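You operate a simulated robot arm through the tools that you are given. There is no shell and no other tool.

You are at the controls of a simulated two-armed robot. One attempt, no reset.

JOB
Pick up the bottle labelled "degreaser" from the top of the steel workbench with one hand, pass it to the other hand and put it in the cv reject. Set down upright: what you pick out.

Only the result counts: the job must be done as asked and must still hold three seconds after the hand-in. Knocking over, shifting, dropping, spilling or breaking anything else fails it.

ROBOT AND FRAMES
Two 7-joint arms with two-finger grippers on one trunk, on a base that moves. Base frame: it is fixed to the floor where the robot stands at the start and does not move with it; the origin is under the middle of the robot, x ahead of it, y to its left, z up. Units: m, rad, N and s.
The left shoulder is at the start at [0.037, 0.161, 1.156], the right one opposite. With the tool pointing down near the work surface each hand reaches from about 0.28 to 0.72 m from the robot's upright axis, wherever it stands, measured 20 degrees to its own side. Places, roughly: bottle, water bottle [-2.25, -0.5, 1]; reject (15x26 cm) [0.96, 0.7, 0.74]. Payload 2.45 kg a hand.
Tool frame (each hand has its own): the origin (TCP) lies between the finger pads and is the grasp point; the fingertips stand 0.026 m ahead of it; z points along the fingers, y is the line along which they close. The gripper opens to 0.096 m; its body begins 0.069 m behind the TCP.
Orientation is that of the tool frame in the base frame, as a unit quaternion [w, x, y, z]. With the fingers straight down and closing along the base's y, the tool's x points along the base's -x, its y along +y and its z along -z.

CONTROLS
- The arms move only by the tool move_arm. It takes "left_moves", "right_moves" or both (then of equal length, played together; a hand with none holds still); each is a list of rows, each an object of numbers (a shift or turn left out is 0, a gripper value left out holds the last): "dx", "dy", "dz": the shift along the tool's x, y, z in cm; "wx", "wy", "wz": the turn, a rotation vector about the tool's x, y, z in rad; "jaw": the gripper command, from -1 (shut) to 1 (fully open), values between in proportion. In form: [{"dx": .., "dy": .., "dz": .., "wx": .., "wy": .., "wz": .., "jaw": ..}, ...]. A call has 1 to 20 rows; each row is the pose to reach, as a shift and turn from the pose commanded when the call began, along the tool's axes at that moment. Each row takes 0.2 s and may step no farther than 0.05 m and 0.15 rad from the row before; otherwise, or with a gripper value out of range, the whole call is refused. A pose out of reach is approached as far as the arm can. The call stops where the force on the tool passes 40 N (or 10 N more than at its start, if that is more) or the arm is blocked; 0.2 s more then pass. The fingers move at their own pace (about 0.1199 m/s each) and stop on an object; they squeeze with about 33 N. The grip force told is the motor's: it shows also when the fingers shut on nothing. Time passes only in rows, and 0.2 s behind the last, so rows that repeat a pose let the fingers close. It gives the time, the measured TCP pose, the force on the tool (base axes), the opening and the grip force at its end, in the units of the frame above (readings bear some noise), with the torque about the TCP (base axes, N m) and any sound that the robot's microphone picked up, and new pictures: "views" is both (left out), scene, wrist or none (wrist: the cameras of the hands that moved).
- Cameras (640 x 400 px; columns grow to the right, rows downward): "scene" is now at [0.1078, 0.0026, 1.6342]; the picture's right is [0.04, -1.00, -0.00], its down [-0.72, -0.03, -0.70] and it looks along [0.70, 0.03, -0.72] (base axes); focal length 247 px, centre (320, 200). "left" rides on the left gripper at [0.082, -0.003, -0.098] in its tool frame; the picture's right is [0.04, 1.00, 0.00], its down [-0.73, 0.03, -0.68] and it looks along [-0.68, 0.03, 0.73] (tool axes); focal length 256 px, centre (320, 200). "right" rides on the right gripper at [0.082, 0.003, -0.098] in its tool frame; the picture's right is [-0.04, 1.00, 0.00], its down [-0.73, -0.03, -0.68] and it looks along [-0.68, -0.03, 0.73] (tool axes); focal length 256 px, centre (320, 200). There is no depth. A picture from a camera that has moved, and an enlarged one, comes with that camera's place and axes in the base frame and with its lens.
- lift_body(by): moves the trunk up (or, below 0, down) by that many m; the arms and the scene camera ride with it, the base frame stays. It gives what a move gives, with no picture.
- base_move(legs): drives the robot by 1 to 6 legs, each [ahead, left, turn to the left] in m, m and rad, along the robot's own axes; the way and the turn of a leg run together, so that a leg with both is an arc; at most 1.5 m and 3.142 rad a leg. The arms and the cameras ride along, it lands a little off, and it stops where it bumps. It gives what a move gives, and a new picture of the scene camera.
- pan_tilt(pan, tilt): turns the head with the scene camera to pan (to the left, within 2.094 rad either way) and tilt (down, from -0.506 to 1.204), counted from straight ahead of the robot (the tilt from the chest, where the trunk bows). It gives what a move gives, and a new picture of the scene camera.
- zoom(camera, box): a new picture of the part [left, top, right, bottom] of that camera's present view, enlarged. No time passes.
- close_job(): hands the job in; it is judged then, once.

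Places have to be worked out from the pictures, the camera data and where the tool is seen. Open the grippers and draw the arms clear of the work before you hand the job in, unless the task says otherwise.

The tools are called by a JSON object that holds its "api" and its "payload". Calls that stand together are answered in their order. move_arm: Moves the arms, as the interface text tells. Its arguments: {"type":"object","properties":{"left_moves":{"type":"array","items":{"type":"object","properties":{"dx":{"type":"number"},"dy":{"type":"number"},"dz":{"type":"number"},"wx":{"type":"number"},"wy":{"type":"number"},"wz":{"type":"number"},"jaw":{"type":"number"}}}},"right_moves":{"type":"array","items":{"type":"object","properties":{"dx":{"type":"number"},"dy":{"type":"number"},"dz":{"type":"number"},"wx":{"type":"number"},"wy":{"type":"number"},"wz":{"type":"number"},"jaw":{"type":"number"}}}},"views":{"type":"string","enum":["both","scene","wrist","none"]}},"required":[]} The other tools are called the same way: lift_body (by) moves the trunk up or down; base_move (legs) drives the base; pan_tilt (pan, tilt) turns the head that bears the scene camera; zoom (camera, box) takes an enlarged picture of a part of a camera's view; close_job () hands the job in.

At the start:

```text
clock: 0.0
left_tool_pos: [0.5041, 0.1904, 1.2051]
left_orientation: [-0.001, 0.0, 1.0, 0.0]
left_ft_force: [-0.7, 0.1, 0.4]
left_torque: [0.01, -0.02, -0.02]
left_opening: 0.0963
left_grip_force: 0.1
right_tool_pos: [0.5185, -0.1889, 1.1747]
right_orientation: [-0.001, 0.0, 1.0, 0.0]
right_ft_force: [-0.7, -0.4, -1.4]
right_torque: [0.02, 0.0, 0.01]
right_opening: 0.0959
right_grip_force: 0.1
trunk travel left (down, up): [-0.325, 0.242]
robot x, y, heading: [0.0017, 0.0009, 0.003]
head pan, tilt (commanded): [0.044, 0.794]
```

scene: 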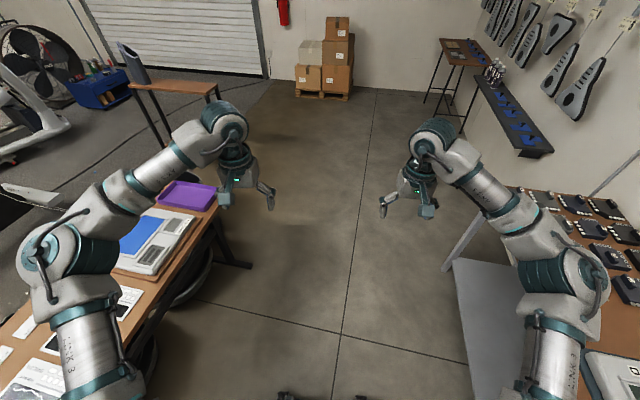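
right: 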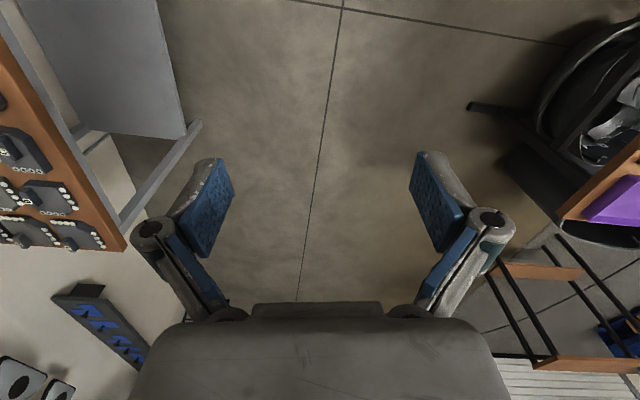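
left: 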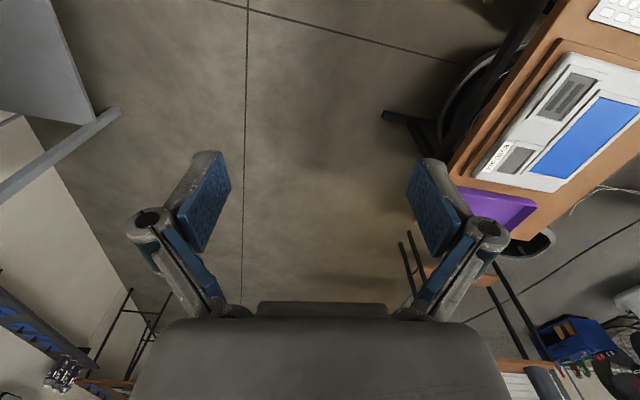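

The purple tray ahead-left looks like the reject; the bottle is said to be behind the robot. I turn the head to look around first.

{"api": "pan_tilt", "payload": {"pan": 2.09, "tilt": 0.4}}

{"api": "pan_tilt", "payload": {"pan": -2.09, "tilt": 0.4}}

{"api": "pan_tilt", "payload": {"pan": 0.9, "tilt": 0.7}}

```text
clock: 2.0
left_tool_pos: [0.4994, 0.1906, 1.2073]
left_orientation: [0.002, 0.0, 1.0, 0.0]
left_ft_force: [-0.3, 0.2, -0.6]
left_torque: [0.04, 0.02, 0.01]
left_opening: 0.0957
left_grip_force: 0.0
right_tool_pos: [0.5143, -0.1895, 1.1757]
right_orientation: [0.001, 0.0, 1.0, 0.001]
right_ft_force: [0.0, 0.0, 0.0]
right_torque: [0.03, -0.01, 0.05]
right_opening: 0.096
right_grip_force: 0.2
trunk travel left (down, up): [-0.325, 0.242]
robot x, y, heading: [0.0035, -0.0002, -0.001]
head pan, tilt (commanded): [2.089, 0.4]
camera scene: at [-0.019, 0.0797, 1.6694], right [0.87, 0.49, 0.0], down [0.19, -0.34, -0.92], along [-0.46, 0.8, -0.39], focal length 247 px, centre (320, 200)
```

scene: 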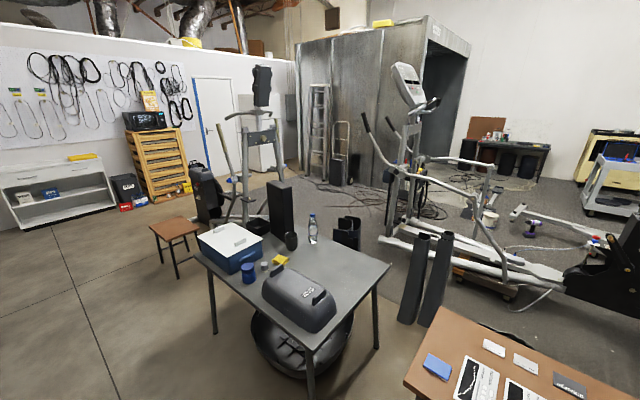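

```text
clock: 5.3
left_tool_pos: [0.4993, 0.1902, 1.208]
left_orientation: [0.001, 0.0, 1.0, 0.0]
left_ft_force: [-1.2, -0.5, -0.2]
left_torque: [-0.01, -0.05, 0.0]
left_opening: 0.096
left_grip_force: 0.1
right_tool_pos: [0.5132, -0.1884, 1.1761]
right_orientation: [0.001, 0.0, 1.0, 0.001]
right_ft_force: [0.2, -0.7, -0.5]
right_torque: [0.0, -0.01, 0.0]
right_opening: 0.0959
right_grip_force: 0.1
trunk travel left (down, up): [-0.325, 0.242]
robot x, y, heading: [-0.0005, -0.002, -0.0]
head pan, tilt (commanded): [-2.089, 0.4]
camera scene: at [-0.019, -0.0814, 1.6694], right [-0.87, 0.5, 0.0], down [0.19, 0.34, -0.92], along [-0.46, -0.8, -0.39], focal length 247 px, centre (320, 200)
```

scene: 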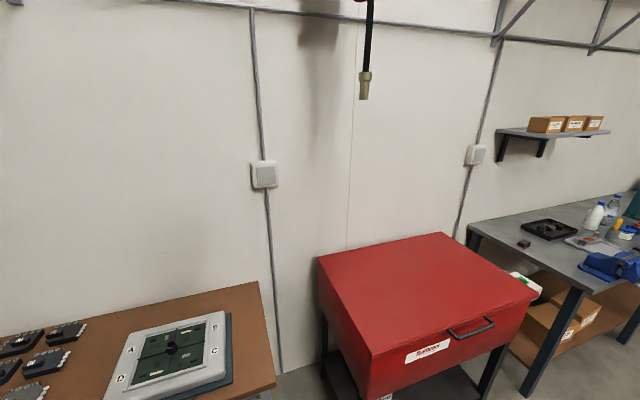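

```text
clock: 7.9
left_tool_pos: [0.4995, 0.1917, 1.2082]
left_orientation: [0.001, 0.001, 1.0, 0.0]
left_ft_force: [0.1, 0.8, 0.0]
left_torque: [-0.02, -0.02, -0.02]
left_opening: 0.096
left_grip_force: 0.0
right_tool_pos: [0.5138, -0.1894, 1.1766]
right_orientation: [0.001, 0.0, 1.0, 0.0]
right_ft_force: [-0.4, -0.6, 0.2]
right_torque: [0.02, -0.01, 0.02]
right_opening: 0.096
right_grip_force: 0.1
trunk travel left (down, up): [-0.325, 0.242]
robot x, y, heading: [0.0021, 0.0029, 0.002]
head pan, tilt (commanded): [0.901, 0.7]
camera scene: at [0.0797, 0.0658, 1.6421], right [0.78, -0.62, 0.0], down [-0.4, -0.5, -0.76], along [0.47, 0.6, -0.65], focal length 247 px, centre (320, 200)
```

scene: 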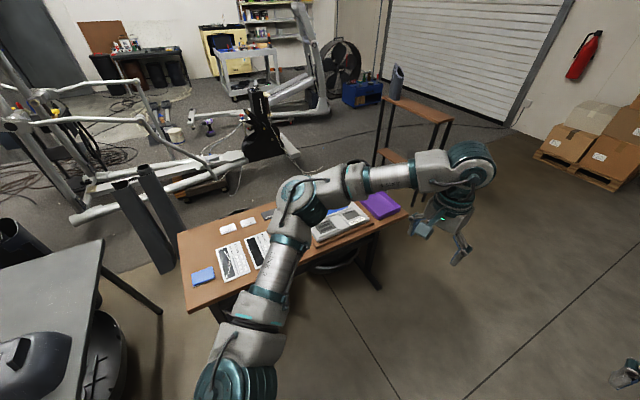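

Behind on the right I see a steel bench with bottles and a blue vise, while the purple tray is on the wooden table on my left. I check the clearances close to the robot before turning round.

{"api": "pan_tilt", "payload": {"pan": -1.5, "tilt": 1.1}}

{"api": "pan_tilt", "payload": {"pan": 1.5, "tilt": 1.1}}

{"api": "pan_tilt", "payload": {"pan": 2.09, "tilt": 1.0}}

{"api": "pan_tilt", "payload": {"pan": -2.09, "tilt": 1.0}}

```text
clock: 10.1
left_tool_pos: [0.498, 0.1907, 1.208]
left_orientation: [0.001, 0.0, 1.0, -0.001]
left_ft_force: [0.3, 0.2, 0.4]
left_torque: [0.02, 0.0, 0.02]
left_opening: 0.0959
left_grip_force: 0.0
right_tool_pos: [0.5136, -0.1903, 1.1763]
right_orientation: [0.001, 0.0, 1.0, 0.0]
right_ft_force: [-0.2, -0.4, 0.7]
right_torque: [0.01, 0.02, 0.0]
right_opening: 0.0959
right_grip_force: 0.0
trunk travel left (down, up): [-0.325, 0.242]
robot x, y, heading: [0.0001, -0.0, 0.001]
head pan, tilt (commanded): [-1.499, 1.1]
camera scene: at [0.0312, -0.064, 1.6123], right [-1.0, -0.07, 0.0], down [-0.07, 0.89, -0.45], along [0.03, -0.45, -0.89], focal length 247 px, centre (320, 200)
```

scene: 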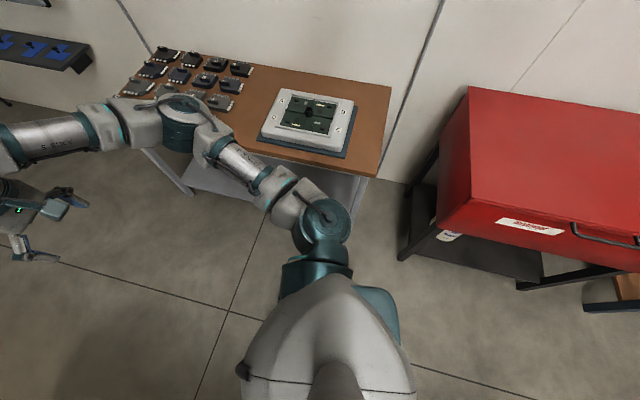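

```text
clock: 12.7
left_tool_pos: [0.4985, 0.1918, 1.2088]
left_orientation: [0.001, 0.0, 1.0, 0.0]
left_ft_force: [-0.4, 0.3, 0.0]
left_torque: [0.0, 0.01, 0.04]
left_opening: 0.0959
left_grip_force: 0.1
right_tool_pos: [0.5143, -0.1884, 1.1761]
right_orientation: [0.001, 0.0, 1.0, 0.0]
right_ft_force: [-0.4, -0.9, -0.3]
right_torque: [-0.01, -0.03, -0.03]
right_opening: 0.0961
right_grip_force: 0.0
trunk travel left (down, up): [-0.325, 0.242]
robot x, y, heading: [0.0025, -0.0025, 0.004]
head pan, tilt (commanded): [1.499, 1.1]
camera scene: at [0.0312, 0.0623, 1.6123], right [1.0, -0.07, 0.0], down [-0.07, -0.89, -0.45], along [0.03, 0.45, -0.89], focal length 247 px, centre (320, 200)
```

scene: 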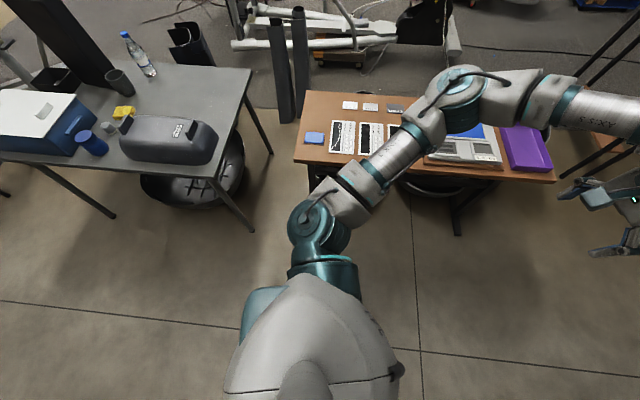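

```text
clock: 13.7
left_tool_pos: [0.499, 0.1915, 1.2078]
left_orientation: [0.001, 0.0, 1.0, 0.0]
left_ft_force: [0.2, -0.8, 0.0]
left_torque: [-0.03, 0.01, -0.01]
left_opening: 0.0961
left_grip_force: 0.0
right_tool_pos: [0.5141, -0.1896, 1.1761]
right_orientation: [0.001, 0.0, 1.0, 0.001]
right_ft_force: [-0.3, -1.4, 1.0]
right_torque: [0.0, 0.01, 0.0]
right_opening: 0.0959
right_grip_force: 0.2
trunk travel left (down, up): [-0.325, 0.242]
robot x, y, heading: [0.0026, -0.0012, 0.003]
head pan, tilt (commanded): [2.089, 1.0]
camera scene: at [-0.0077, 0.0598, 1.6191], right [0.87, 0.49, 0.0], down [0.41, -0.73, -0.54], along [-0.27, 0.47, -0.84], focal length 247 px, centre (320, 200)
```

scene: 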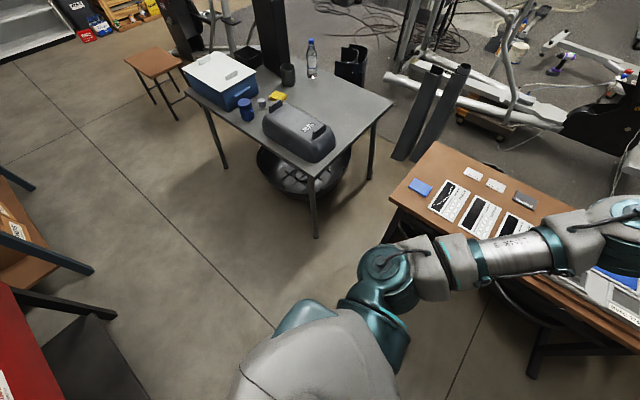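

```text
clock: 17.1
left_tool_pos: [0.4979, 0.1911, 1.2076]
left_orientation: [0.001, 0.0, 1.0, 0.0]
left_ft_force: [-0.2, 0.8, -0.8]
left_torque: [0.02, -0.02, -0.01]
left_opening: 0.0959
left_grip_force: 0.0
right_tool_pos: [0.515, -0.1895, 1.1769]
right_orientation: [0.001, 0.001, 1.0, 0.0]
right_ft_force: [0.1, 0.4, -0.3]
right_torque: [0.0, -0.02, 0.01]
right_opening: 0.0961
right_grip_force: 0.1
trunk travel left (down, up): [-0.325, 0.242]
robot x, y, heading: [0.0019, -0.0015, 0.002]
head pan, tilt (commanded): [-2.089, 1.0]
camera scene: at [-0.0078, -0.0615, 1.6191], right [-0.87, 0.5, 0.0], down [0.41, 0.73, -0.54], along [-0.27, -0.47, -0.84], focal length 247 px, centre (320, 200)
```

scene: 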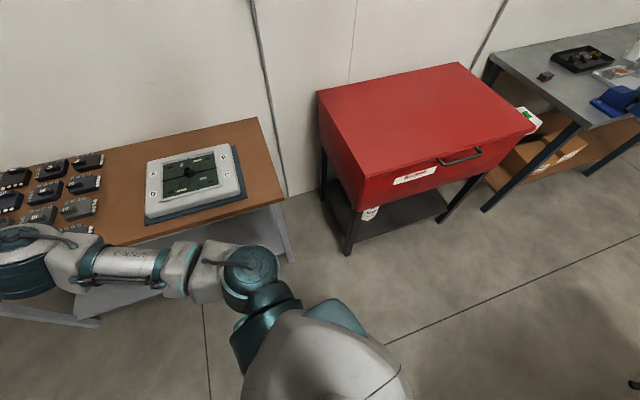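

Clear corridor between the red cabinet (front about y=-0.42) and the grey table (about y=0.68), with the steel bench behind at x<-1.5 and its front edge about y=-0.2. I raise the trunk so the arms pass over things, then back up to about (-1.4, 0.22).

{"api": "lift_body", "payload": {"by": 0.15}}

{"api": "base_move", "payload": {"legs": [[-0.3, 0.12, 0], [-1.1, 0.1, 0]]}}

```text
clock: 18.9
left_tool_pos: [0.4991, 0.1908, 1.3582]
left_orientation: [0.0, 0.0, 1.0, 0.0]
left_ft_force: [-0.6, 0.2, 0.1]
left_torque: [-0.01, 0.01, 0.0]
left_opening: 0.096
left_grip_force: 0.0
right_tool_pos: [0.5148, -0.1899, 1.3255]
right_orientation: [0.0, 0.0, 1.0, 0.0]
right_ft_force: [-0.3, -0.6, 0.2]
right_torque: [0.0, -0.01, 0.01]
right_opening: 0.0958
right_grip_force: 0.1
trunk travel left (down, up): [-0.475, 0.092]
robot x, y, heading: [-0.0016, 0.0012, -0.001]
head pan, tilt (commanded): [-2.089, 1.0]
```

```text
clock: 26.3
left_tool_pos: [-0.9015, 0.4212, 1.3576]
left_orientation: [0.001, -0.002, 1.0, -0.003]
left_ft_force: [0.2, 0.1, -0.9]
left_torque: [0.02, 0.02, 0.01]
left_opening: 0.0961
left_grip_force: 0.1
right_tool_pos: [-0.8851, 0.04, 1.3269]
right_orientation: [0.0, -0.001, 1.0, -0.003]
right_ft_force: [-0.3, 0.4, 0.2]
right_torque: [-0.01, -0.01, 0.01]
right_opening: 0.0959
right_grip_force: 0.0
trunk travel left (down, up): [-0.475, 0.092]
robot x, y, heading: [-1.4018, 0.2219, 0.005]
head pan, tilt (commanded): [-2.089, 1.0]
camera scene: at [-1.4407, 0.1636, 1.7692], right [-0.87, 0.49, 0.0], down [0.41, 0.73, -0.54], along [-0.27, -0.47, -0.84], focal length 247 px, centre (320, 200)
```

scene: 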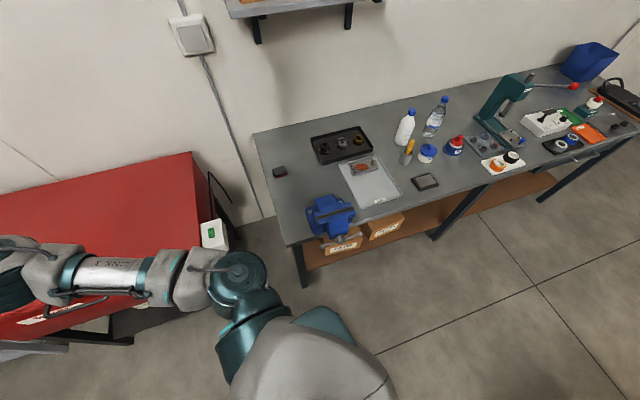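

Two bottles stand side by side: a white one with a blue cap and a clear water bottle. I zoom in to read the labels.

{"api": "zoom", "payload": {"camera": "scene", "box": [370, 80, 500, 180]}}

{"api": "zoom", "payload": {"camera": "scene", "box": [460, 50, 640, 180]}}

```text
4.00 times, centred on (435, 130) of scene
camera zoom: at [-1.4407, 0.1636, 1.7692], right [-0.87, 0.49, 0.0], down [0.41, 0.73, -0.54], along [-0.27, -0.47, -0.84], focal length 988 px, centre (-140, 480)
```

zoom: 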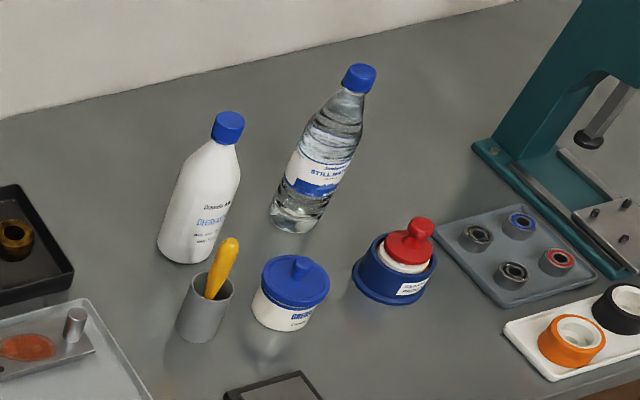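

```text
3.08 times, centred on (550, 115) of scene
camera zoom: at [-1.4407, 0.1636, 1.7692], right [-0.87, 0.49, 0.0], down [0.41, 0.73, -0.54], along [-0.27, -0.47, -0.84], focal length 760 px, centre (-388, 462)
```

zoom: 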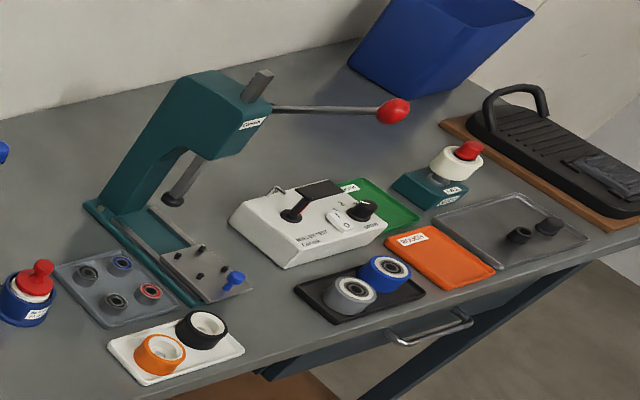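

The white bottle with the blue cap reads "DEGREASER" (about x=-2.24, y=-0.42), the clear one "STILL WATER". I back up farther to about (-2.15, 0.5) and turn to face the steel bench.

{"api": "base_move", "payload": {"legs": [[-0.75, 0.28, 0], [0, 0, -1.6]]}}

{"api": "pan_tilt", "payload": {"pan": 0.0, "tilt": 0.8}}

```text
clock: 34.4
left_tool_pos: [-1.9754, 0.0019, 1.3613]
left_orientation: [0.002, 0.716, 0.698, -0.002]
left_ft_force: [-0.1, 0.9, 0.0]
left_torque: [0.01, -0.01, 0.01]
left_opening: 0.0959
left_grip_force: 0.1
right_tool_pos: [-2.3553, -0.0014, 1.3279]
right_orientation: [0.001, 0.717, 0.697, -0.002]
right_ft_force: [0.5, 0.3, 0.5]
right_torque: [-0.04, -0.05, 0.03]
right_opening: 0.0961
right_grip_force: 0.2
trunk travel left (down, up): [-0.475, 0.092]
robot x, y, heading: [-2.1505, 0.5027, -1.597]
head pan, tilt (commanded): [-2.089, 1.0]
camera scene: at [-2.2057, 0.547, 1.7691], right [0.52, 0.85, 0.0], down [0.72, -0.43, -0.54], along [-0.46, 0.28, -0.84], focal length 247 px, centre (320, 200)
```

scene: 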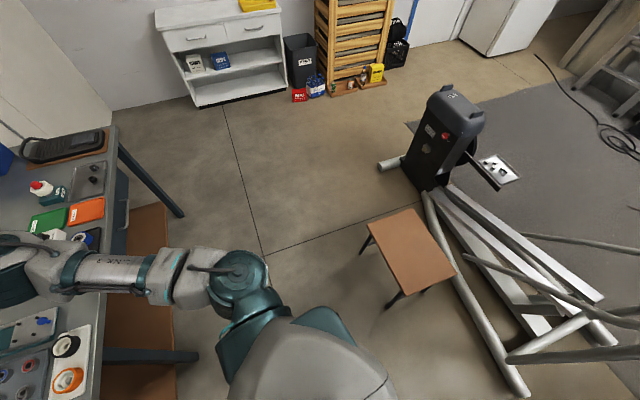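

```text
clock: 36.4
left_tool_pos: [-1.9825, 0.0057, 1.3623]
left_orientation: [0.004, 0.717, 0.697, -0.001]
left_ft_force: [-0.2, 0.1, 0.4]
left_torque: [-0.02, -0.01, 0.01]
left_opening: 0.0959
left_grip_force: 0.1
right_tool_pos: [-2.3625, 0.0006, 1.3288]
right_orientation: [0.005, 0.717, 0.697, -0.002]
right_ft_force: [-0.2, -0.6, 0.2]
right_torque: [0.0, -0.05, 0.03]
right_opening: 0.0959
right_grip_force: 0.1
trunk travel left (down, up): [-0.475, 0.092]
robot x, y, heading: [-2.1542, 0.5058, -1.6]
head pan, tilt (commanded): [0.0, 0.799]
camera scene: at [-2.1528, 0.43, 1.7837], right [-1.0, 0.03, 0.0], down [0.02, 0.72, -0.69], along [-0.02, -0.69, -0.72], focal length 247 px, centre (320, 200)
```

scene: 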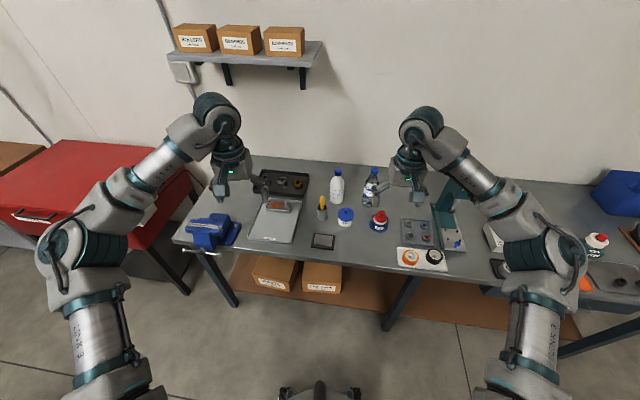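

I face the bench now; the degreaser bottle is near image (336,185). I zoom in to locate it better.

{"api": "zoom", "payload": {"camera": "scene", "box": [260, 150, 460, 275]}}

{"api": "zoom", "payload": {"camera": "scene", "box": [300, 155, 396, 215]}}

```text
3.20 times, centred on (360, 212) of scene
camera zoom: at [-2.1528, 0.43, 1.7837], right [-1.0, 0.03, 0.0], down [0.02, 0.72, -0.69], along [-0.02, -0.69, -0.72], focal length 791 px, centre (192, 160)
```

zoom: 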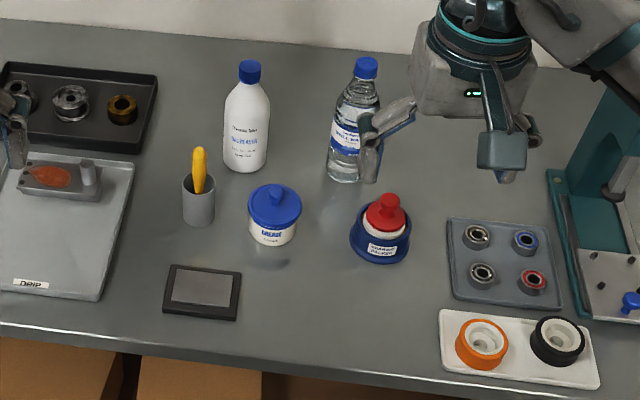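

```text
6.67 times, centred on (348, 185) of scene
camera zoom: at [-2.1528, 0.43, 1.7837], right [-1.0, 0.03, 0.0], down [0.02, 0.72, -0.69], along [-0.02, -0.69, -0.72], focal length 1647 px, centre (133, 300)
```

zoom: 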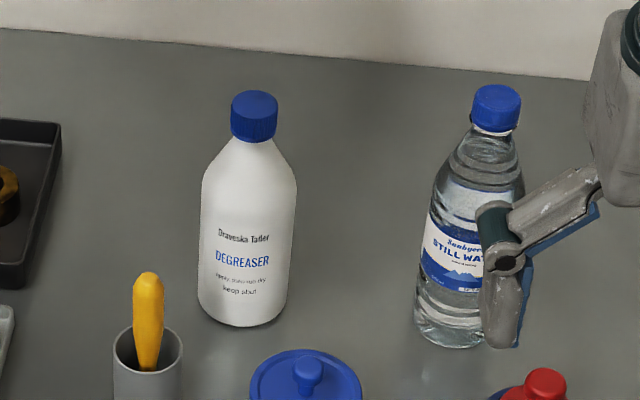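

Triangulating, the cap top is about (-2.264, -0.462, 1.056), bench top z≈0.87, bottle Ø≈0.07, cap Ø≈0.033. I square up to the bench (heading -1.70) and look down at the room in front of the base.

{"api": "base_move", "payload": {"legs": [[0, 0, -0.1], [0.1, -0.1, 0]]}}

{"api": "pan_tilt", "payload": {"pan": 0.0, "tilt": 1.15}}

```text
clock: 38.3
left_tool_pos: [-2.0928, -0.0979, 1.3567]
left_orientation: [-0.006, 0.75, 0.662, -0.012]
left_ft_force: [-0.9, -0.7, 0.6]
left_torque: [0.0, 0.0, 0.0]
left_opening: 0.0958
left_grip_force: 0.0
right_tool_pos: [-2.4738, -0.0643, 1.3361]
right_orientation: [-0.006, 0.75, 0.661, -0.013]
right_ft_force: [0.0, 0.0, 0.2]
right_torque: [-0.01, 0.06, 0.04]
right_opening: 0.0962
right_grip_force: 0.1
trunk travel left (down, up): [-0.475, 0.092]
robot x, y, heading: [-2.2582, 0.417, -1.699]
head pan, tilt (commanded): [0.0, 0.799]
camera scene: at [-2.2135, 0.3422, 1.7832], right [-0.99, 0.13, 0.03], down [0.07, 0.71, -0.7], along [-0.11, -0.69, -0.72], focal length 247 px, centre (320, 200)
```

scene: 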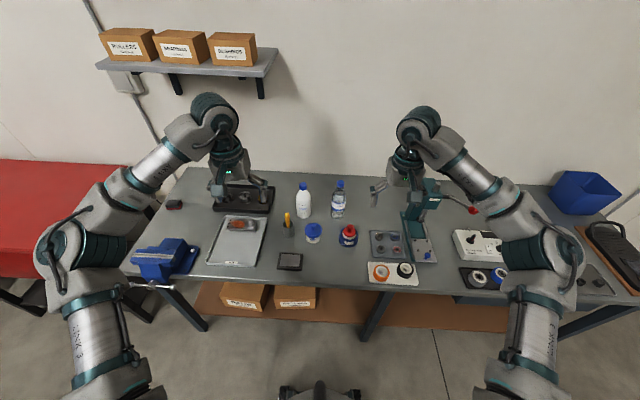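

```text
clock: 39.1
left_tool_pos: [-2.1016, -0.0967, 1.3605]
left_orientation: [-0.002, 0.748, 0.663, -0.009]
left_ft_force: [1.0, -0.8, 0.1]
left_torque: [0.01, 0.05, -0.03]
left_opening: 0.0961
left_grip_force: 0.1
right_tool_pos: [-2.4816, -0.0623, 1.3341]
right_orientation: [-0.002, 0.748, 0.663, -0.01]
right_ft_force: [0.9, -0.1, 0.5]
right_torque: [-0.02, 0.08, -0.02]
right_opening: 0.0959
right_grip_force: 0.2
trunk travel left (down, up): [-0.475, 0.092]
robot x, y, heading: [-2.2471, 0.4146, -1.697]
head pan, tilt (commanded): [0.0, 1.15]
camera scene: at [-2.2407, 0.3618, 1.7589], right [-0.99, 0.13, 0.01], down [0.11, 0.91, -0.4], along [-0.06, -0.4, -0.91], focal length 247 px, centre (320, 200)
```

scene: 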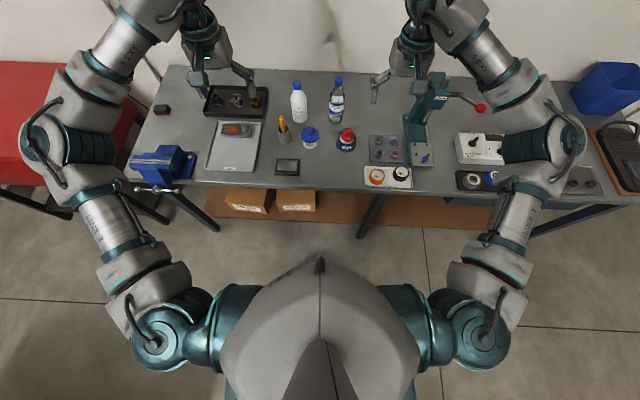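

There is free floor in front of the base and the vise is well to the left. I move about 0.18 m closer so the left hand can reach the bottle from above.

{"api": "base_move", "payload": {"legs": [[0.18, -0.02, 0]]}}

{"api": "pan_tilt", "payload": {"pan": 0.1, "tilt": 0.85}}

```text
clock: 40.6
left_tool_pos: [-2.2084, -0.2596, 1.369]
left_orientation: [0.014, 0.752, 0.659, 0.002]
left_ft_force: [-0.8, 0.7, -0.1]
left_torque: [-0.05, -0.09, -0.01]
left_opening: 0.0961
left_grip_force: 0.0
right_tool_pos: [-2.5877, -0.2269, 1.3289]
right_orientation: [0.014, 0.752, 0.659, 0.002]
right_ft_force: [-0.9, -0.2, -0.2]
right_torque: [0.07, -0.16, 0.0]
right_opening: 0.0963
right_grip_force: 0.1
trunk travel left (down, up): [-0.475, 0.092]
robot x, y, heading: [-2.3028, 0.2387, -1.698]
head pan, tilt (commanded): [0.0, 1.15]
camera scene: at [-2.3382, 0.1991, 1.7588], right [-0.99, 0.13, -0.02], down [0.13, 0.9, -0.41], along [-0.04, -0.41, -0.91], focal length 247 px, centre (320, 200)
```

scene: 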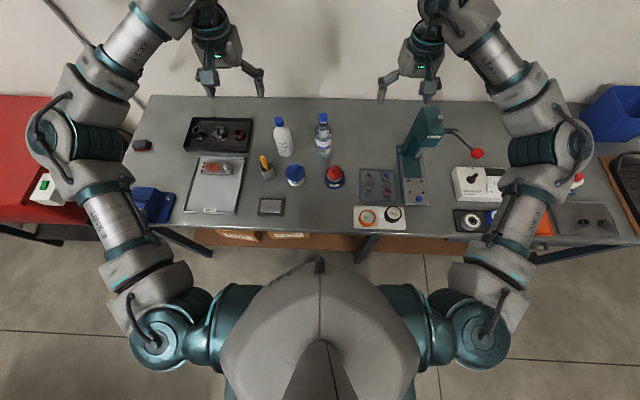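

```text
clock: 41.4
left_tool_pos: [-2.19, -0.2634, 1.3666]
left_orientation: [0.008, 0.753, 0.658, -0.003]
left_ft_force: [0.4, -0.4, -1.2]
left_torque: [0.01, 0.03, 0.03]
left_opening: 0.0963
left_grip_force: 0.1
right_tool_pos: [-2.5699, -0.2299, 1.3313]
right_orientation: [0.008, 0.753, 0.658, -0.002]
right_ft_force: [0.0, 0.3, 0.8]
right_torque: [0.0, -0.01, -0.02]
right_opening: 0.0962
right_grip_force: 0.2
trunk travel left (down, up): [-0.475, 0.092]
robot x, y, heading: [-2.3117, 0.2392, -1.694]
head pan, tilt (commanded): [0.099, 0.85]
camera scene: at [-2.2908, 0.1682, 1.7794], right [-1.0, 0.03, 0.01], down [0.02, 0.75, -0.66], along [-0.03, -0.66, -0.76], focal length 247 px, centre (320, 200)
```

scene: 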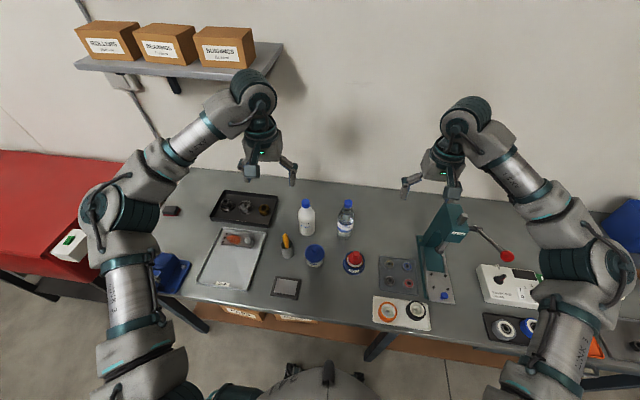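

The left hand hovers at (-2.19, -0.263, 1.367), behind the bottle's cap by about 20 cm. I move it forward in part and look with its wrist camera.

{"api": "move_arm", "payload": {"left_moves": [{"dx": -4, "dy": -1.5}, {"dx": -8, "dy": -3}, {"dx": -12, "dy": -4.5}, {"dx": -12, "dy": -4.5}, {"dx": -12, "dy": -4.5}]}}

```text
clock: 42.8
left_tool_pos: [-2.2469, -0.3753, 1.3716]
left_orientation: [0.009, 0.752, 0.659, -0.006]
left_ft_force: [0.4, -0.2, 0.7]
left_torque: [0.0, 0.01, 0.0]
left_opening: 0.0959
left_grip_force: 0.1
right_tool_pos: [-2.5664, -0.2249, 1.3345]
right_orientation: [0.006, 0.753, 0.658, -0.005]
right_ft_force: [0.5, 0.1, -0.6]
right_torque: [0.02, 0.01, 0.0]
right_opening: 0.096
right_grip_force: 0.1
trunk travel left (down, up): [-0.475, 0.092]
robot x, y, heading: [-2.3114, 0.2345, -1.706]
head pan, tilt (commanded): [0.099, 0.85]
stopped in row 5 (left hand): the arm was blocked; the commanded pose is now the measured one
camera scene: at [-2.3228, 0.1704, 1.7795], right [-1.0, 0.03, -0.01], down [0.03, 0.75, -0.66], along [-0.01, -0.66, -0.75], focal length 247 px, centre (320, 200)
camera left: at [-2.24, -0.293, 1.4674], right [1.0, -0.09, 0.01], down [-0.07, -0.72, 0.69], along [-0.06, -0.69, -0.72], focal length 256 px, centre (320, 200)
```

scene: 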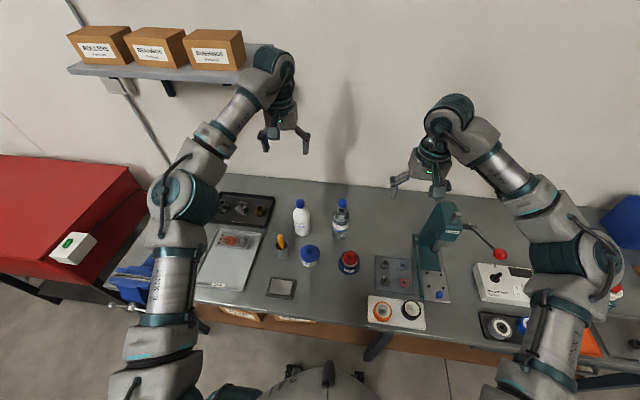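
left: 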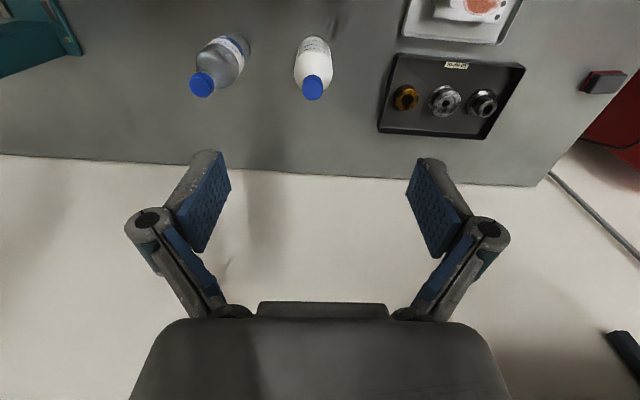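

The arm was reported blocked right at the end, so I check if something above (the wall shelf) is touching before going on.

{"api": "zoom", "payload": {"camera": "scene", "box": [140, 10, 340, 135]}}

{"api": "pan_tilt", "payload": {"pan": 0.3, "tilt": 0.3}}

```text
3.20 times, centred on (240, 72) of scene
camera zoom: at [-2.3228, 0.1704, 1.7795], right [-1.0, 0.03, -0.01], down [0.03, 0.75, -0.66], along [-0.01, -0.66, -0.75], focal length 791 px, centre (576, 608)
```

zoom: 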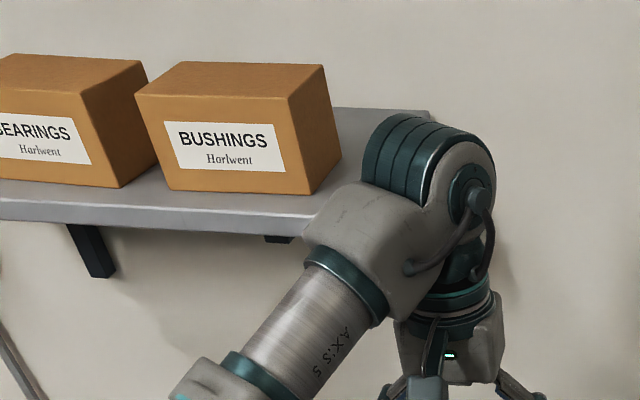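

```text
clock: 43.8
left_tool_pos: [-2.2468, -0.3758, 1.3707]
left_orientation: [0.008, 0.753, 0.658, -0.006]
left_ft_force: [0.4, 0.0, 0.0]
left_torque: [-0.01, -0.01, 0.02]
left_opening: 0.0961
left_grip_force: 0.1
right_tool_pos: [-2.5649, -0.2264, 1.3343]
right_orientation: [0.006, 0.753, 0.658, -0.006]
right_ft_force: [0.0, -1.4, -0.7]
right_torque: [0.02, -0.03, -0.01]
right_opening: 0.0958
right_grip_force: 0.1
trunk travel left (down, up): [-0.475, 0.092]
robot x, y, heading: [-2.309, 0.2404, -1.703]
head pan, tilt (commanded): [0.3, 0.3]
camera scene: at [-2.3025, 0.1572, 1.828], right [-0.99, -0.17, -0.01], down [-0.04, 0.3, -0.95], along [0.16, -0.94, -0.3], focal length 247 px, centre (320, 200)
```

scene: 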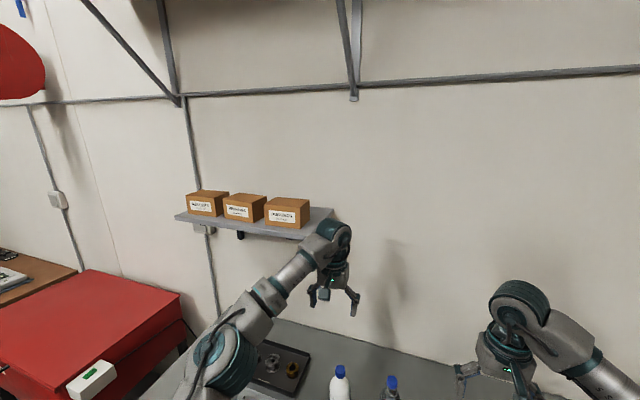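

The left wrist joint is right next to the wall shelf's front corner, so I pull the hand back, and pull the right hand back and up, before lowering the trunk so the wrist passes under shelf height.

{"api": "move_arm", "payload": {"left_moves": [{"dx": 4}, {"dx": 8}, {"dx": 12}, {"dx": 12}], "right_moves": [{"dx": 3, "dz": -3}, {"dx": 6, "dz": -6}, {"dx": 8, "dz": -8}, {"dx": 8, "dz": -8}], "views": "scene"}}

{"api": "lift_body", "payload": {"by": -0.1}}

```text
clock: 44.8
left_tool_pos: [-2.226, -0.2559, 1.3662]
left_orientation: [0.007, 0.753, 0.658, -0.006]
left_ft_force: [-0.7, -0.7, -0.4]
left_torque: [-0.03, 0.01, 0.0]
left_opening: 0.0963
left_grip_force: 0.0
right_tool_pos: [-2.5489, -0.1471, 1.4124]
right_orientation: [0.005, 0.753, 0.657, -0.006]
right_ft_force: [0.4, 0.0, -0.5]
right_torque: [0.02, 0.01, -0.01]
right_opening: 0.0961
right_grip_force: 0.0
trunk travel left (down, up): [-0.475, 0.092]
robot x, y, heading: [-2.3074, 0.2397, -1.702]
head pan, tilt (commanded): [0.3, 0.3]
camera scene: at [-2.2957, 0.156, 1.828], right [-0.99, -0.17, -0.01], down [-0.04, 0.3, -0.95], along [0.16, -0.94, -0.3], focal length 247 px, centre (320, 200)
```

scene: 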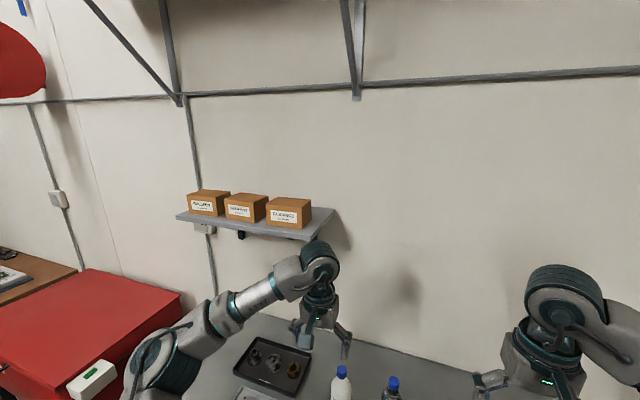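

```text
clock: 46.1
left_tool_pos: [-2.2243, -0.2548, 1.2674]
left_orientation: [0.008, 0.753, 0.658, -0.008]
left_ft_force: [-0.6, 0.6, -1.0]
left_torque: [0.0, 0.06, 0.01]
left_opening: 0.0962
left_grip_force: 0.1
right_tool_pos: [-2.5485, -0.1451, 1.3161]
right_orientation: [0.006, 0.753, 0.658, -0.007]
right_ft_force: [-0.4, 0.3, 0.1]
right_torque: [0.02, 0.0, -0.03]
right_opening: 0.0962
right_grip_force: 0.0
trunk travel left (down, up): [-0.375, 0.192]
robot x, y, heading: [-2.3087, 0.2406, -1.702]
head pan, tilt (commanded): [0.3, 0.3]
```

The left hand is at (-2.224, -0.255, 1.267), clear of the shelf. I lower it to about z=1.16, still above all items, and look with the wrist camera.

{"api": "move_arm", "payload": {"left_moves": [{"dz": 4}, {"dz": 8}, {"dz": 10.5}, {"dz": 10.5}, {"dz": 10.5}], "views": "wrist"}}

{"api": "pan_tilt", "payload": {"pan": 0.1, "tilt": 0.75}}

```text
clock: 47.3
left_tool_pos: [-2.2539, -0.253, 1.1648]
left_orientation: [0.014, 0.753, 0.657, -0.001]
left_ft_force: [0.4, 0.0, -0.2]
left_torque: [0.01, -0.03, -0.02]
left_opening: 0.096
left_grip_force: 0.0
right_tool_pos: [-2.5812, -0.1426, 1.3099]
right_orientation: [0.013, 0.754, 0.657, 0.0]
right_ft_force: [-0.2, -0.6, 0.3]
right_torque: [0.02, -0.01, 0.04]
right_opening: 0.096
right_grip_force: 0.2
trunk travel left (down, up): [-0.375, 0.192]
robot x, y, heading: [-2.3146, 0.237, -1.703]
head pan, tilt (commanded): [0.3, 0.3]
camera left: at [-2.2476, -0.1706, 1.2621], right [1.0, -0.1, 0.02], down [-0.08, -0.72, 0.69], along [-0.05, -0.69, -0.72], focal length 256 px, centre (320, 200)
```

left: 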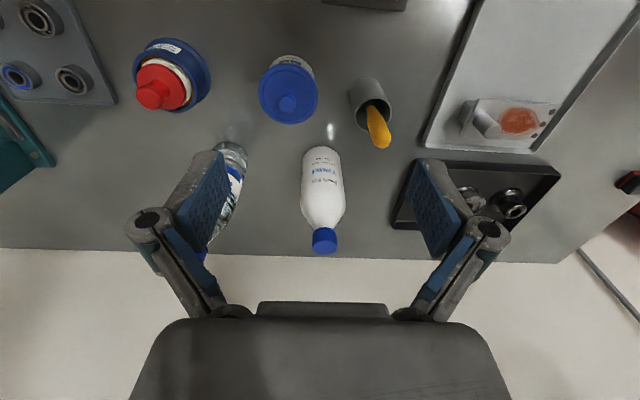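

```text
clock: 48.2
left_tool_pos: [-2.2536, -0.2533, 1.1667]
left_orientation: [0.014, 0.754, 0.657, -0.002]
left_ft_force: [0.4, -0.7, -0.1]
left_torque: [0.0, 0.0, -0.01]
left_opening: 0.0961
left_grip_force: 0.1
right_tool_pos: [-2.5803, -0.1422, 1.3107]
right_orientation: [0.012, 0.754, 0.656, 0.001]
right_ft_force: [-0.1, 0.3, 1.1]
right_torque: [0.01, -0.05, 0.0]
right_opening: 0.0961
right_grip_force: 0.1
trunk travel left (down, up): [-0.375, 0.192]
robot x, y, heading: [-2.3146, 0.2392, -1.707]
head pan, tilt (commanded): [0.099, 0.75]
camera scene: at [-2.337, 0.1549, 1.6878], right [-1.0, 0.03, -0.01], down [0.03, 0.68, -0.73], along [-0.01, -0.73, -0.68], focal length 247 px, centre (320, 200)
```

scene: 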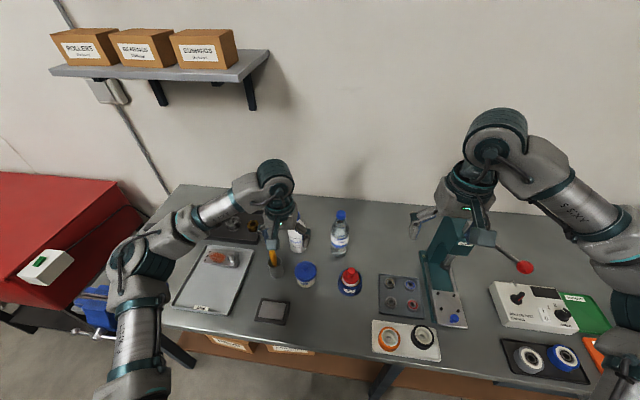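

The wrist camera now shows the degreaser's blue cap near (325,241), almost centred between the fingers. I zoom for precise localisation.

{"api": "zoom", "payload": {"camera": "left", "box": [260, 140, 388, 260]}}

{"api": "zoom", "payload": {"camera": "scene", "box": [230, 150, 390, 250]}}

```text
3.33 times, centred on (324, 200) of left
camera zoom: at [-2.2469, -0.1704, 1.2622], right [1.0, -0.1, 0.02], down [-0.08, -0.72, 0.69], along [-0.05, -0.69, -0.72], focal length 853 px, centre (307, 200)
```

zoom: 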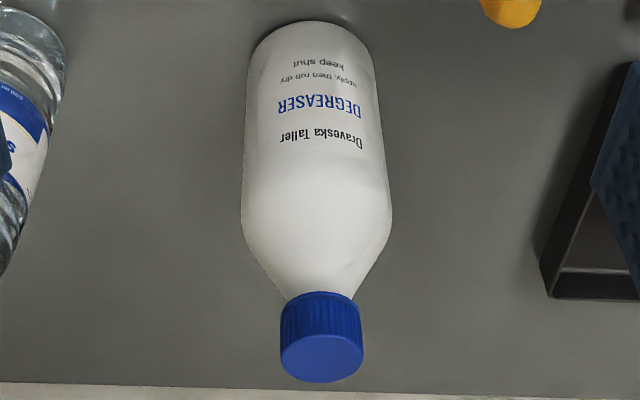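

```text
4.00 times, centred on (310, 200) of scene
camera zoom: at [-2.337, 0.1549, 1.6878], right [-1.0, 0.03, -0.01], down [0.03, 0.68, -0.73], along [-0.01, -0.73, -0.68], focal length 988 px, centre (360, 200)
```

zoom: 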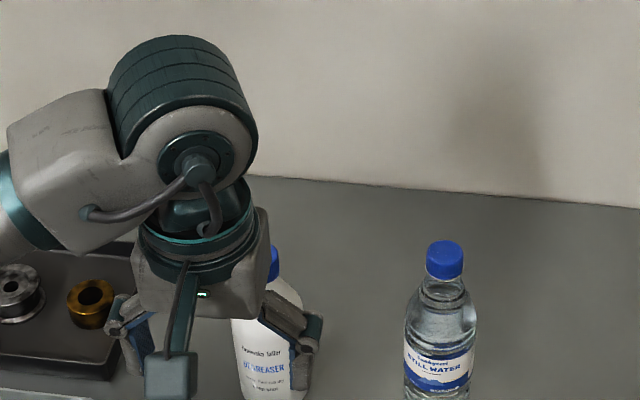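

The cap centre computes to about (-2.264, -0.462), cap spanning z≈1.034–1.056, consistent with my first estimate. I move the left hand over it, with fingertips about 5 cm above the cap and the wrist below the shelf.

{"api": "move_arm", "payload": {"left_moves": [{"dx": -2, "dy": 0.3, "dz": 3}, {"dx": -6, "dy": 0.6, "dz": 4.6}, {"dx": -10, "dy": 0.9, "dz": 4.6}, {"dx": -14, "dy": 1.2, "dz": 4.6}, {"dx": -18, "dy": 1.5, "dz": 4.6}, {"dx": -20.7, "dy": 1.75, "dz": 4.6}, {"dx": -20.7, "dy": 1.75, "dz": 4.6}, {"dx": -20.7, "dy": 1.75, "dz": 4.6}]}}

```text
clock: 50.0
left_tool_pos: [-2.256, -0.4563, 1.1228]
left_orientation: [0.013, 0.754, 0.656, -0.001]
left_ft_force: [-0.6, 0.5, -0.4]
left_torque: [0.01, -0.07, -0.01]
left_opening: 0.096
left_grip_force: 0.0
left hand out of reach, approached as far as the arm can: row 6, 7, 8
right_tool_pos: [-2.5765, -0.1418, 1.3117]
right_orientation: [0.011, 0.754, 0.657, -0.001]
right_ft_force: [-1.2, -1.1, -0.1]
right_torque: [0.04, -0.08, -0.03]
right_opening: 0.096
right_grip_force: 0.0
trunk travel left (down, up): [-0.375, 0.192]
robot x, y, heading: [-2.3129, 0.2391, -1.703]
head pan, tilt (commanded): [0.099, 0.75]
camera scene: at [-2.3282, 0.1526, 1.6877], right [-1.0, 0.03, -0.01], down [0.03, 0.68, -0.73], along [-0.02, -0.73, -0.68], focal length 247 px, centre (320, 200)
camera left: at [-2.2506, -0.3725, 1.2196], right [0.99, -0.1, 0.02], down [-0.08, -0.72, 0.69], along [-0.06, -0.69, -0.72], focal length 256 px, centre (320, 200)
```

scene: 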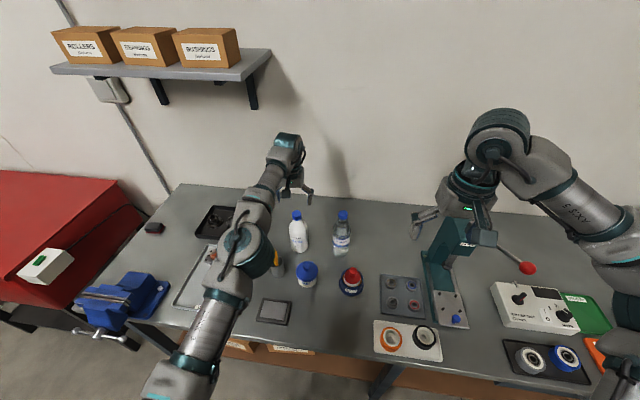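
left: 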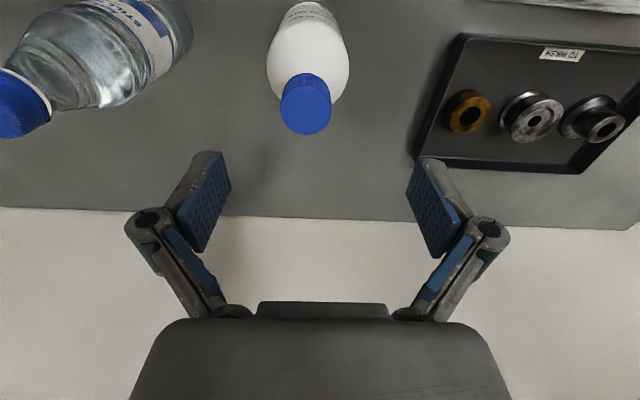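

The hand is at its reach limit about 8 mm short of the cap. I draw it back and up a little, then drive the base 5 cm nearer the bench for margin.

{"api": "move_arm", "payload": {"left_moves": [{"dx": 3, "dz": -1.5}, {"dx": 6, "dz": -3}, {"dx": 9, "dz": -3}], "views": "none"}}

{"api": "base_move", "payload": {"legs": [[0.05, 0.02, 0]]}}

```text
clock: 50.8
left_tool_pos: [-2.2438, -0.4493, 1.1428]
left_orientation: [0.008, 0.754, 0.657, -0.004]
left_ft_force: [0.2, 0.3, 0.1]
left_torque: [0.02, 0.0, 0.05]
left_opening: 0.0962
left_grip_force: 0.2
left hand out of reach, approached as far as the arm can: row 1, 2, 3
right_tool_pos: [-2.5598, -0.1436, 1.3122]
right_orientation: [0.007, 0.754, 0.657, -0.005]
right_ft_force: [0.1, -0.1, 0.3]
right_torque: [-0.02, -0.03, -0.01]
right_opening: 0.0961
right_grip_force: 0.0
trunk travel left (down, up): [-0.375, 0.192]
robot x, y, heading: [-2.3117, 0.2383, -1.699]
head pan, tilt (commanded): [0.099, 0.75]
```

```text
clock: 51.8
left_tool_pos: [-2.2386, -0.4904, 1.1488]
left_orientation: [0.013, 0.754, 0.657, -0.005]
left_ft_force: [-0.7, 1.2, 0.8]
left_torque: [-0.08, -0.07, -0.02]
left_opening: 0.0958
left_grip_force: 0.0
right_tool_pos: [-2.5569, -0.1863, 1.3151]
right_orientation: [0.012, 0.754, 0.657, -0.004]
right_ft_force: [-0.9, 0.7, 0.8]
right_torque: [-0.01, -0.05, 0.0]
right_opening: 0.0956
right_grip_force: 0.2
trunk travel left (down, up): [-0.375, 0.192]
robot x, y, heading: [-2.2993, 0.1869, -1.697]
head pan, tilt (commanded): [0.099, 0.75]
camera scene: at [-2.2926, 0.1098, 1.6885], right [-1.0, 0.03, 0.0], down [0.02, 0.68, -0.73], along [-0.02, -0.73, -0.68], focal length 247 px, centre (320, 200)
```

scene: 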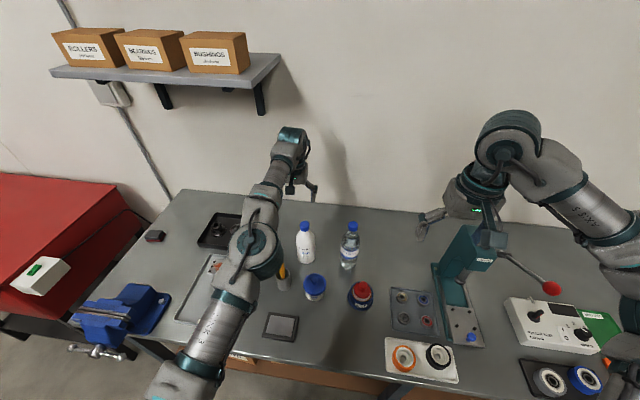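

The hand didn't retreat as commanded; now it sits at (-2.239, -0.490, 1.149), slightly beyond the bottle and above it. I try a slow retreat with pauses and see how it responds.

{"api": "move_arm", "payload": {"left_moves": [{"dx": 2}, {"dx": 4}, {"dx": 6}, {"dx": 6}, {"dx": 6}]}}

```text
clock: 53.2
left_tool_pos: [-2.2122, -0.4342, 1.1439]
left_orientation: [0.006, 0.754, 0.657, -0.011]
left_ft_force: [1.8, -0.8, -0.6]
left_torque: [0.04, 0.16, -0.02]
left_opening: 0.096
left_grip_force: 0.1
left hand out of reach, approached as far as the arm can: row 1
right_tool_pos: [-2.5339, -0.1891, 1.3185]
right_orientation: [0.005, 0.754, 0.657, -0.012]
right_ft_force: [1.8, -0.5, -0.6]
right_torque: [-0.01, 0.13, 0.01]
right_opening: 0.0961
right_grip_force: 0.0
trunk travel left (down, up): [-0.375, 0.192]
robot x, y, heading: [-2.3014, 0.1882, -1.703]
head pan, tilt (commanded): [0.099, 0.75]
stopped in row 5 (left hand): the arm was blocked; the commanded pose is now the measured one
camera scene: at [-2.3, 0.0994, 1.6878], right [-1.0, 0.03, 0.0], down [0.02, 0.68, -0.73], along [-0.02, -0.73, -0.69], focal length 247 px, centre (320, 200)
camera left: at [-2.2039, -0.3515, 1.2409], right [1.0, -0.1, -0.01], down [-0.07, -0.71, 0.7], along [-0.07, -0.69, -0.72], focal length 256 px, centre (320, 200)
```

scene: 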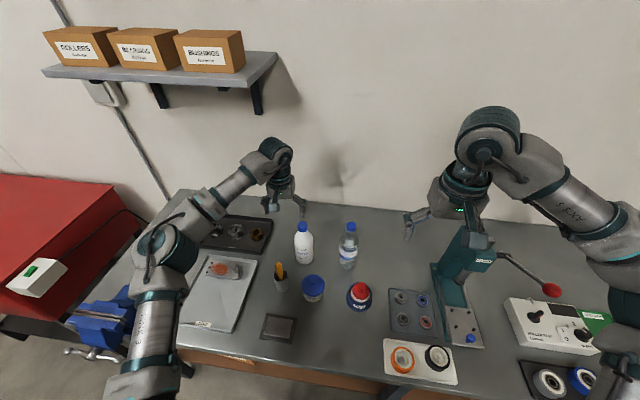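
left: 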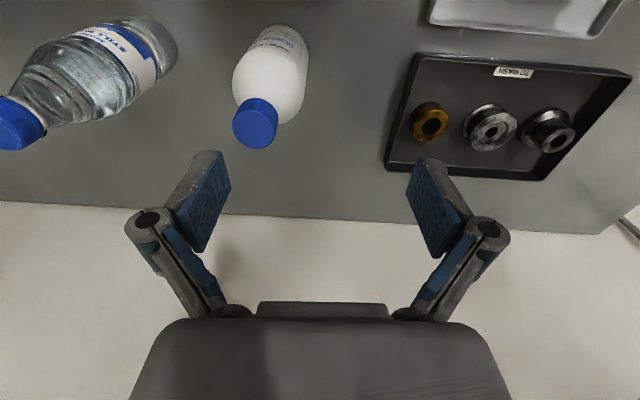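

The elbow swung outward and the hand is now at (-2.212, -0.434, 1.144) with nothing touched. I zoom the wrist view to re-measure the cap relative to the hand.

{"api": "zoom", "payload": {"camera": "left", "box": [190, 10, 350, 110]}}

{"api": "zoom", "payload": {"camera": "left", "box": [190, 70, 350, 170]}}

{"api": "zoom", "payload": {"camera": "scene", "box": [60, 190, 300, 340]}}

```text
4.00 times, centred on (270, 60) of left
camera zoom: at [-2.2039, -0.3515, 1.2409], right [1.0, -0.1, -0.01], down [-0.07, -0.71, 0.7], along [-0.07, -0.69, -0.72], focal length 1024 px, centre (520, 760)
```

zoom: 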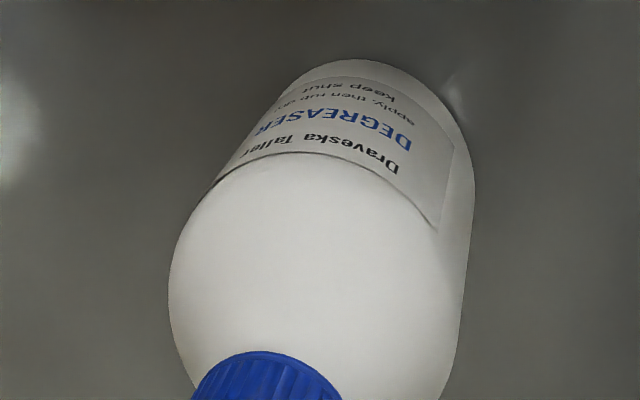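

```text
4.00 times, centred on (270, 120) of left
camera zoom: at [-2.2039, -0.3515, 1.2409], right [1.0, -0.1, -0.01], down [-0.07, -0.71, 0.7], along [-0.07, -0.69, -0.72], focal length 1024 px, centre (520, 520)
```

zoom: 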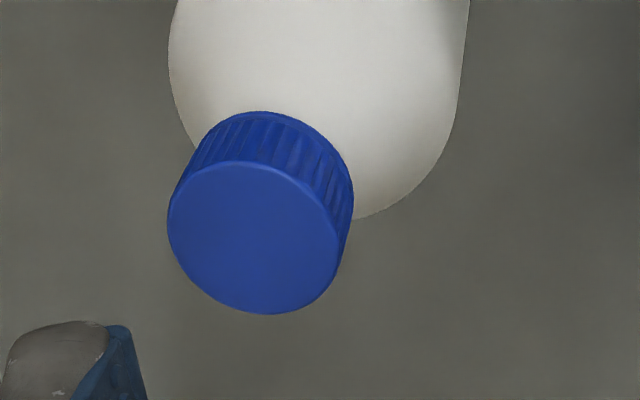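

```text
2.67 times, centred on (180, 265) of scene
camera zoom: at [-2.3, 0.0994, 1.6878], right [-1.0, 0.03, 0.0], down [0.02, 0.68, -0.73], along [-0.02, -0.73, -0.69], focal length 659 px, centre (693, 27)
```

zoom: 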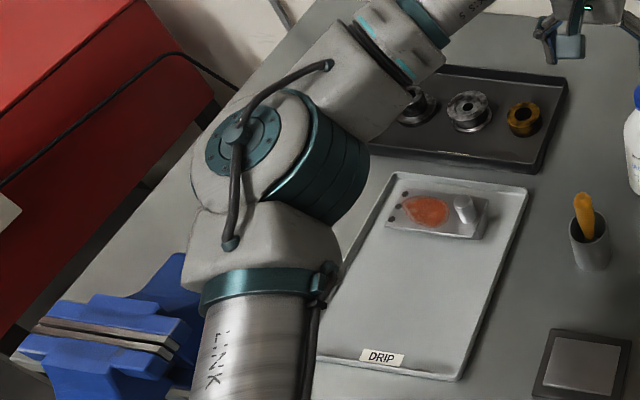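

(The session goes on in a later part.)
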